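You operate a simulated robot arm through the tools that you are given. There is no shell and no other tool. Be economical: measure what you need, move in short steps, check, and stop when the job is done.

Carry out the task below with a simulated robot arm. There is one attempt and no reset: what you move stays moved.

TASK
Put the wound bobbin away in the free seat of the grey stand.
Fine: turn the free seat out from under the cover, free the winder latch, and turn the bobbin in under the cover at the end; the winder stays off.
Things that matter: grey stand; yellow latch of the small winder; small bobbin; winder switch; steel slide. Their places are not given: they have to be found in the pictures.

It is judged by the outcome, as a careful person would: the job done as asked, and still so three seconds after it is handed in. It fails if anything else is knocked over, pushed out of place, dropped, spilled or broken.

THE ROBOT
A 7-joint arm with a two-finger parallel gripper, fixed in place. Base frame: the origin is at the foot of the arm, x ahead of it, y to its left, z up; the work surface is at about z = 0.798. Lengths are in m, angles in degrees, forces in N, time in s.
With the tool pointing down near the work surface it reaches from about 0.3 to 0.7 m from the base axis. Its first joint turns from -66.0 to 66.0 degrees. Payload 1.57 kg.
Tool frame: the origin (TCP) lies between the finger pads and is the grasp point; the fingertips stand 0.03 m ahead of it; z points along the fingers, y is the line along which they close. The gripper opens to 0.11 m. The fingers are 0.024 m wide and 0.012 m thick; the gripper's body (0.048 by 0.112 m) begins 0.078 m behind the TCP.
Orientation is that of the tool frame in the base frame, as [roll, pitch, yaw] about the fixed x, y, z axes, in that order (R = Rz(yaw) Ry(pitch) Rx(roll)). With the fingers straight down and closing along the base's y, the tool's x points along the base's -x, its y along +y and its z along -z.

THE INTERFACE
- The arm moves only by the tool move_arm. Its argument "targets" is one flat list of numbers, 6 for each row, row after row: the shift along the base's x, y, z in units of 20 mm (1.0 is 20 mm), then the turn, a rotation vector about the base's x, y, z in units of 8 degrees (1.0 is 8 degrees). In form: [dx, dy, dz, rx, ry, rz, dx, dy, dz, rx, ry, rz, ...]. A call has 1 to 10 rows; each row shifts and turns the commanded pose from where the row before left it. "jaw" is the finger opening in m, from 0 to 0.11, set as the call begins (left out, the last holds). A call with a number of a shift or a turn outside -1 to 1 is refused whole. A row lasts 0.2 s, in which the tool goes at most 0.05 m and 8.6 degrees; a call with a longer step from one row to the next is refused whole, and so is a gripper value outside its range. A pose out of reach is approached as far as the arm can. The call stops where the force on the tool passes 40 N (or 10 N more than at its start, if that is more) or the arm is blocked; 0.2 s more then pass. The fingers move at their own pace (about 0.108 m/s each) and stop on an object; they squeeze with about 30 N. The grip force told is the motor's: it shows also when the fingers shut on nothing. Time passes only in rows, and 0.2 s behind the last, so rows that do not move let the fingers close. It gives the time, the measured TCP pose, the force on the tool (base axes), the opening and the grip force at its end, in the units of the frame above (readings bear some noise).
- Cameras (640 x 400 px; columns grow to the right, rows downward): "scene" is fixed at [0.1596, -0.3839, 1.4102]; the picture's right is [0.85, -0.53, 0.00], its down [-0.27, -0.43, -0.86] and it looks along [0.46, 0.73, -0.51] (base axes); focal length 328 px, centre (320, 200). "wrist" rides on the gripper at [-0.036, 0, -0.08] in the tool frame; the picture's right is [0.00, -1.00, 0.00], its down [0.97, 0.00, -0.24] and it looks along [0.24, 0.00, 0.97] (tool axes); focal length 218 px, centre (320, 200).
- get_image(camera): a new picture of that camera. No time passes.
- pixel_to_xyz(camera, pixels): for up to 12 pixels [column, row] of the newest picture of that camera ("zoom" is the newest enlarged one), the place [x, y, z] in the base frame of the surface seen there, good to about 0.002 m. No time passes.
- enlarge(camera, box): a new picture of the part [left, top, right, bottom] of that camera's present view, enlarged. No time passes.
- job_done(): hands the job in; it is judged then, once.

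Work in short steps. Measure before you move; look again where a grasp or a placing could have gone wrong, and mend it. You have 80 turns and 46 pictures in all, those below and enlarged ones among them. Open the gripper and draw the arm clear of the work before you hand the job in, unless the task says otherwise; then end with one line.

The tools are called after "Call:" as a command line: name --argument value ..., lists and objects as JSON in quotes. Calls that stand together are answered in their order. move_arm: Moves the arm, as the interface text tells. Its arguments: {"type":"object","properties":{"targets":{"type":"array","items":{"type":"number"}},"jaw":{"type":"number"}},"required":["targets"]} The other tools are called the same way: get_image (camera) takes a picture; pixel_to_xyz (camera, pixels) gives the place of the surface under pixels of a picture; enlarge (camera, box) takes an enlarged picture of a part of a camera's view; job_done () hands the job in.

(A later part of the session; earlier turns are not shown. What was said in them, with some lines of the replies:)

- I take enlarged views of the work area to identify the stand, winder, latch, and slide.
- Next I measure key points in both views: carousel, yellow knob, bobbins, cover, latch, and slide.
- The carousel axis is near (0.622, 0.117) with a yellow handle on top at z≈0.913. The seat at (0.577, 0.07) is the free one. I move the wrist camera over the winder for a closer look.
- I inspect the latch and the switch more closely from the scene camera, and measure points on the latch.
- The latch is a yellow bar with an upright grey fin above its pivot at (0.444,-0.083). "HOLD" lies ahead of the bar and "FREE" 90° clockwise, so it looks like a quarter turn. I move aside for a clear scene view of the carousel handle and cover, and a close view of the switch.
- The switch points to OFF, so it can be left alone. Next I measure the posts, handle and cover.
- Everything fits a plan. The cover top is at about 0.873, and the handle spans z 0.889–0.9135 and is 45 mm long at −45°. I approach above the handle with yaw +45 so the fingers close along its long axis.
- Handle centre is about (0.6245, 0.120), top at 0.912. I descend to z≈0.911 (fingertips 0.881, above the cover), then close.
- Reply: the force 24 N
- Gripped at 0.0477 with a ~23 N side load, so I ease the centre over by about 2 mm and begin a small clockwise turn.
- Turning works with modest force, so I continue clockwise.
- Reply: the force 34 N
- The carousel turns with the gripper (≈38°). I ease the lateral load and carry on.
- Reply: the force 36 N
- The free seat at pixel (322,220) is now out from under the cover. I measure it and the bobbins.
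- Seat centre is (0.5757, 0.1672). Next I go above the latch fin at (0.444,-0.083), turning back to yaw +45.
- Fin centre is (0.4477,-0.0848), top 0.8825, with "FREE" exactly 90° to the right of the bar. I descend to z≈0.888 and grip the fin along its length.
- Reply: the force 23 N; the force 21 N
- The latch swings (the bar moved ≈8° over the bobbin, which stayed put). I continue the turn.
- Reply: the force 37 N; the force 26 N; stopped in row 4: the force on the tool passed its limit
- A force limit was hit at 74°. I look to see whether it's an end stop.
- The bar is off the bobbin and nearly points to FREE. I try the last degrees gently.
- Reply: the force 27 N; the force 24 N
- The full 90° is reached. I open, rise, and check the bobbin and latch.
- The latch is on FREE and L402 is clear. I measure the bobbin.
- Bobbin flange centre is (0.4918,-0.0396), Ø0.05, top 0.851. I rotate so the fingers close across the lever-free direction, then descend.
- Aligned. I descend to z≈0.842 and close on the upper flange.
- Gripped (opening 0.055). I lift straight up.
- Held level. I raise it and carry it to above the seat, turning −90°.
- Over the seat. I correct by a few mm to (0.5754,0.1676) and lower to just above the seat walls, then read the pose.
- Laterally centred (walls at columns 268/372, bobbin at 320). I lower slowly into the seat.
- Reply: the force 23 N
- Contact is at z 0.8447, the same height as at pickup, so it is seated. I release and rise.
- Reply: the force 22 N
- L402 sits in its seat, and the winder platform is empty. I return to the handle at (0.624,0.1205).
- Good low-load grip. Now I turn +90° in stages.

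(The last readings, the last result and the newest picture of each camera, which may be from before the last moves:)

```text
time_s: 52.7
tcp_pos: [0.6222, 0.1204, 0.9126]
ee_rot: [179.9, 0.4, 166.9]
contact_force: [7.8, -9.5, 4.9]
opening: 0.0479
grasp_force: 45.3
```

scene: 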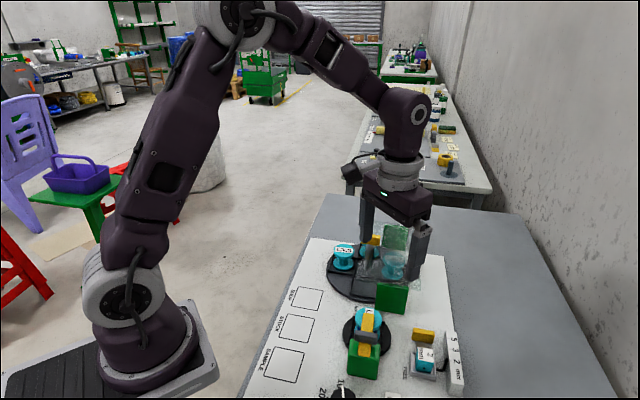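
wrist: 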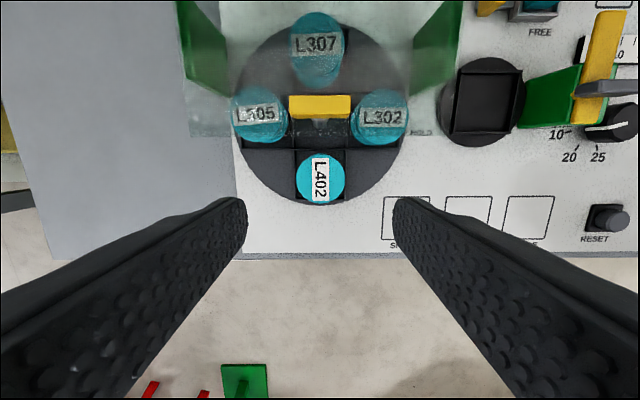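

Call:
move_arm --targets '[0.02, -0.02, 0, 0, 0, 0.7, 0, 0, 0, 0, 0, 0.7, 0, 0, 0, 0, 0, 0.7]'

Call:
enlarge --camera "scene" --box '[310, 220, 430, 320]'

```text
time_s: 53.5
tcp_pos: [0.6243, 0.1201, 0.9124]
ee_rot: [179.9, 0.6, -176.5]
contact_force: [24.3, 1.8, 14.1]
opening: 0.0478
grasp_force: 45.6
```

```text
4.00 times, centred on (370, 270) of scene
```

zoom: 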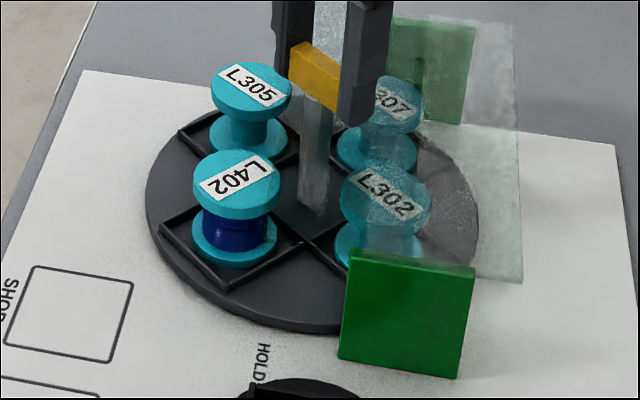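

Turning well, with the bobbins riding along upright. I relieve the load (+x) and continue.

Call:
move_arm --targets '[0.06, 0, 0.04, 0, 0, 0.5, 0, 0, 0, 0, 0, 0.7, 0, 0, 0, 0, 0, 0.7]'

```text
time_s: 54.3
tcp_pos: [0.6245, 0.1205, 0.9123]
ee_rot: [179.8, 0.3, -161.2]
contact_force: [11.7, 4.9, 1.8]
opening: 0.0479
grasp_force: 44.7
```

Call:
move_arm --targets '[0.02, 0, 0, 0, 0, 0.7, 0, 0, 0, 0, 0, 0.7, 0, 0, 0, 0, 0, 0.7, 0, 0, 0, 0, 0, 0.6]'

```text
time_s: 55.3
tcp_pos: [0.6245, 0.1209, 0.9123]
ee_rot: [179.9, 0.3, -139.4]
contact_force: [-5.5, 23.0, 5.0]
opening: 0.0478
grasp_force: 45.2
```

Call:
move_arm --targets '[-0.01, 0.05, 0.02, 0, 0, 0.5, 0, 0, 0, 0, 0, 0.07]'

Call:
move_arm --targets '[0, 0, 0, 0, 0, 0, 0, 0, 0, 0, 0, 0]' --jaw 0.075

Call:
move_arm --targets '[0, 0, 1, 0, 0, 0, 0, 0, 1, 0, 0, 0, 0, 0, 1, 0, 0, 0, 0, 0, 1, 0, 0, 0, 0, 0, 1, 0, 0, 0, 0, 0, 1, 0, 0, 0]'

Call:
get_image --camera "wrist"

```text
time_s: 55.9
tcp_pos: [0.6235, 0.1209, 0.9123]
ee_rot: [179.8, 0.2, -135.1]
contact_force: [-22.7, 19.2, 5.5]
opening: 0.0477
grasp_force: 44.8
```

```text
time_s: 56.5
tcp_pos: [0.6269, 0.1188, 0.9134]
ee_rot: [-179.9, 0.3, -135.1]
contact_force: [0.2, -0.2, -0.8]
opening: 0.075
grasp_force: 0.2
```

```text
time_s: 57.9
tcp_pos: [0.6231, 0.1229, 1.0323]
ee_rot: [-180.0, 0.3, -135.1]
contact_force: [-0.2, -0.1, 0.0]
opening: 0.0753
grasp_force: 0.2
```

```text
9 pictures are left
```

wrist: 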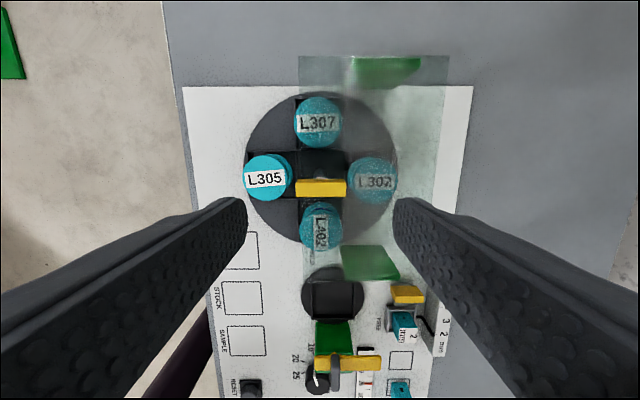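

L402 is now under the cover, with the stand back at its original angle and L305 outside as before. I draw the arm clear and take a final look.

Call:
move_arm --targets '[0, 0, 1, 0, 0, 0, -0.5, 0, 1, 0, 0, 0, -1, 0, 1, 0, 0, 0, -1, 0, 1, 0, 0, 0, -1, 0, 0.5, 0, 0, 0, -1, 0, 0, 0, 0, 0, -1, 0, 0, 0, 0, 0, -1, 0, 0, 0, 0, 0]'

Call:
get_image --camera "scene"

Call:
enlarge --camera "scene" --box '[300, 210, 480, 400]'

```text
time_s: 59.7
tcp_pos: [0.4931, 0.1211, 1.1207]
ee_rot: [-180.0, 0.3, -135.2]
contact_force: [1.4, 0.3, 0.3]
opening: 0.0752
grasp_force: 0.0
```

```text
8 pictures are left
```

scene: 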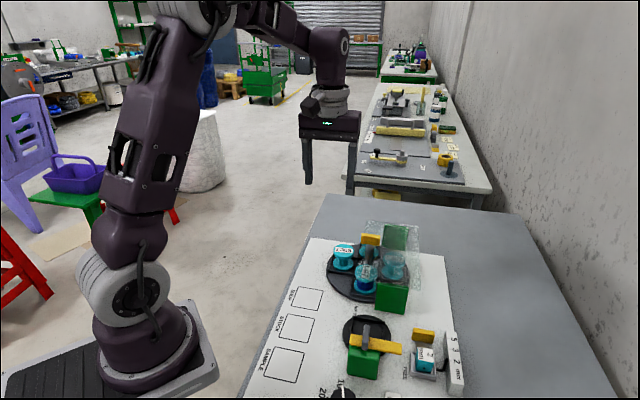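

```text
2.11 times, centred on (390, 305) of scene
```

zoom: 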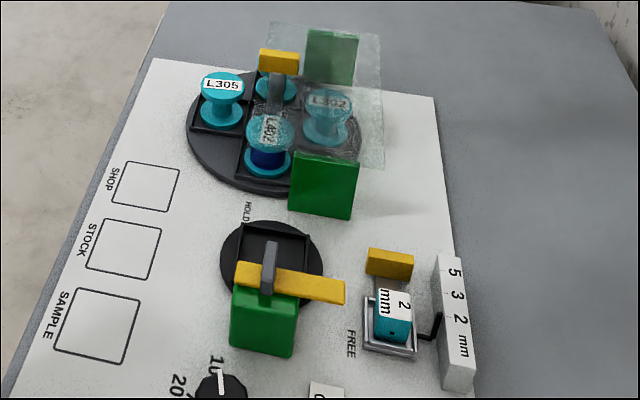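

Everything is in place: L402 is seated under the cover, the latch is on FREE, the switch and slide are untouched, and the arm is clear.

Call:
job_done

```text
The job is handed in.
```

The wound bobbin, L402, is in the free seat of the grey stand and turned in under the cover; the winder latch is on FREE and the winder was left off.
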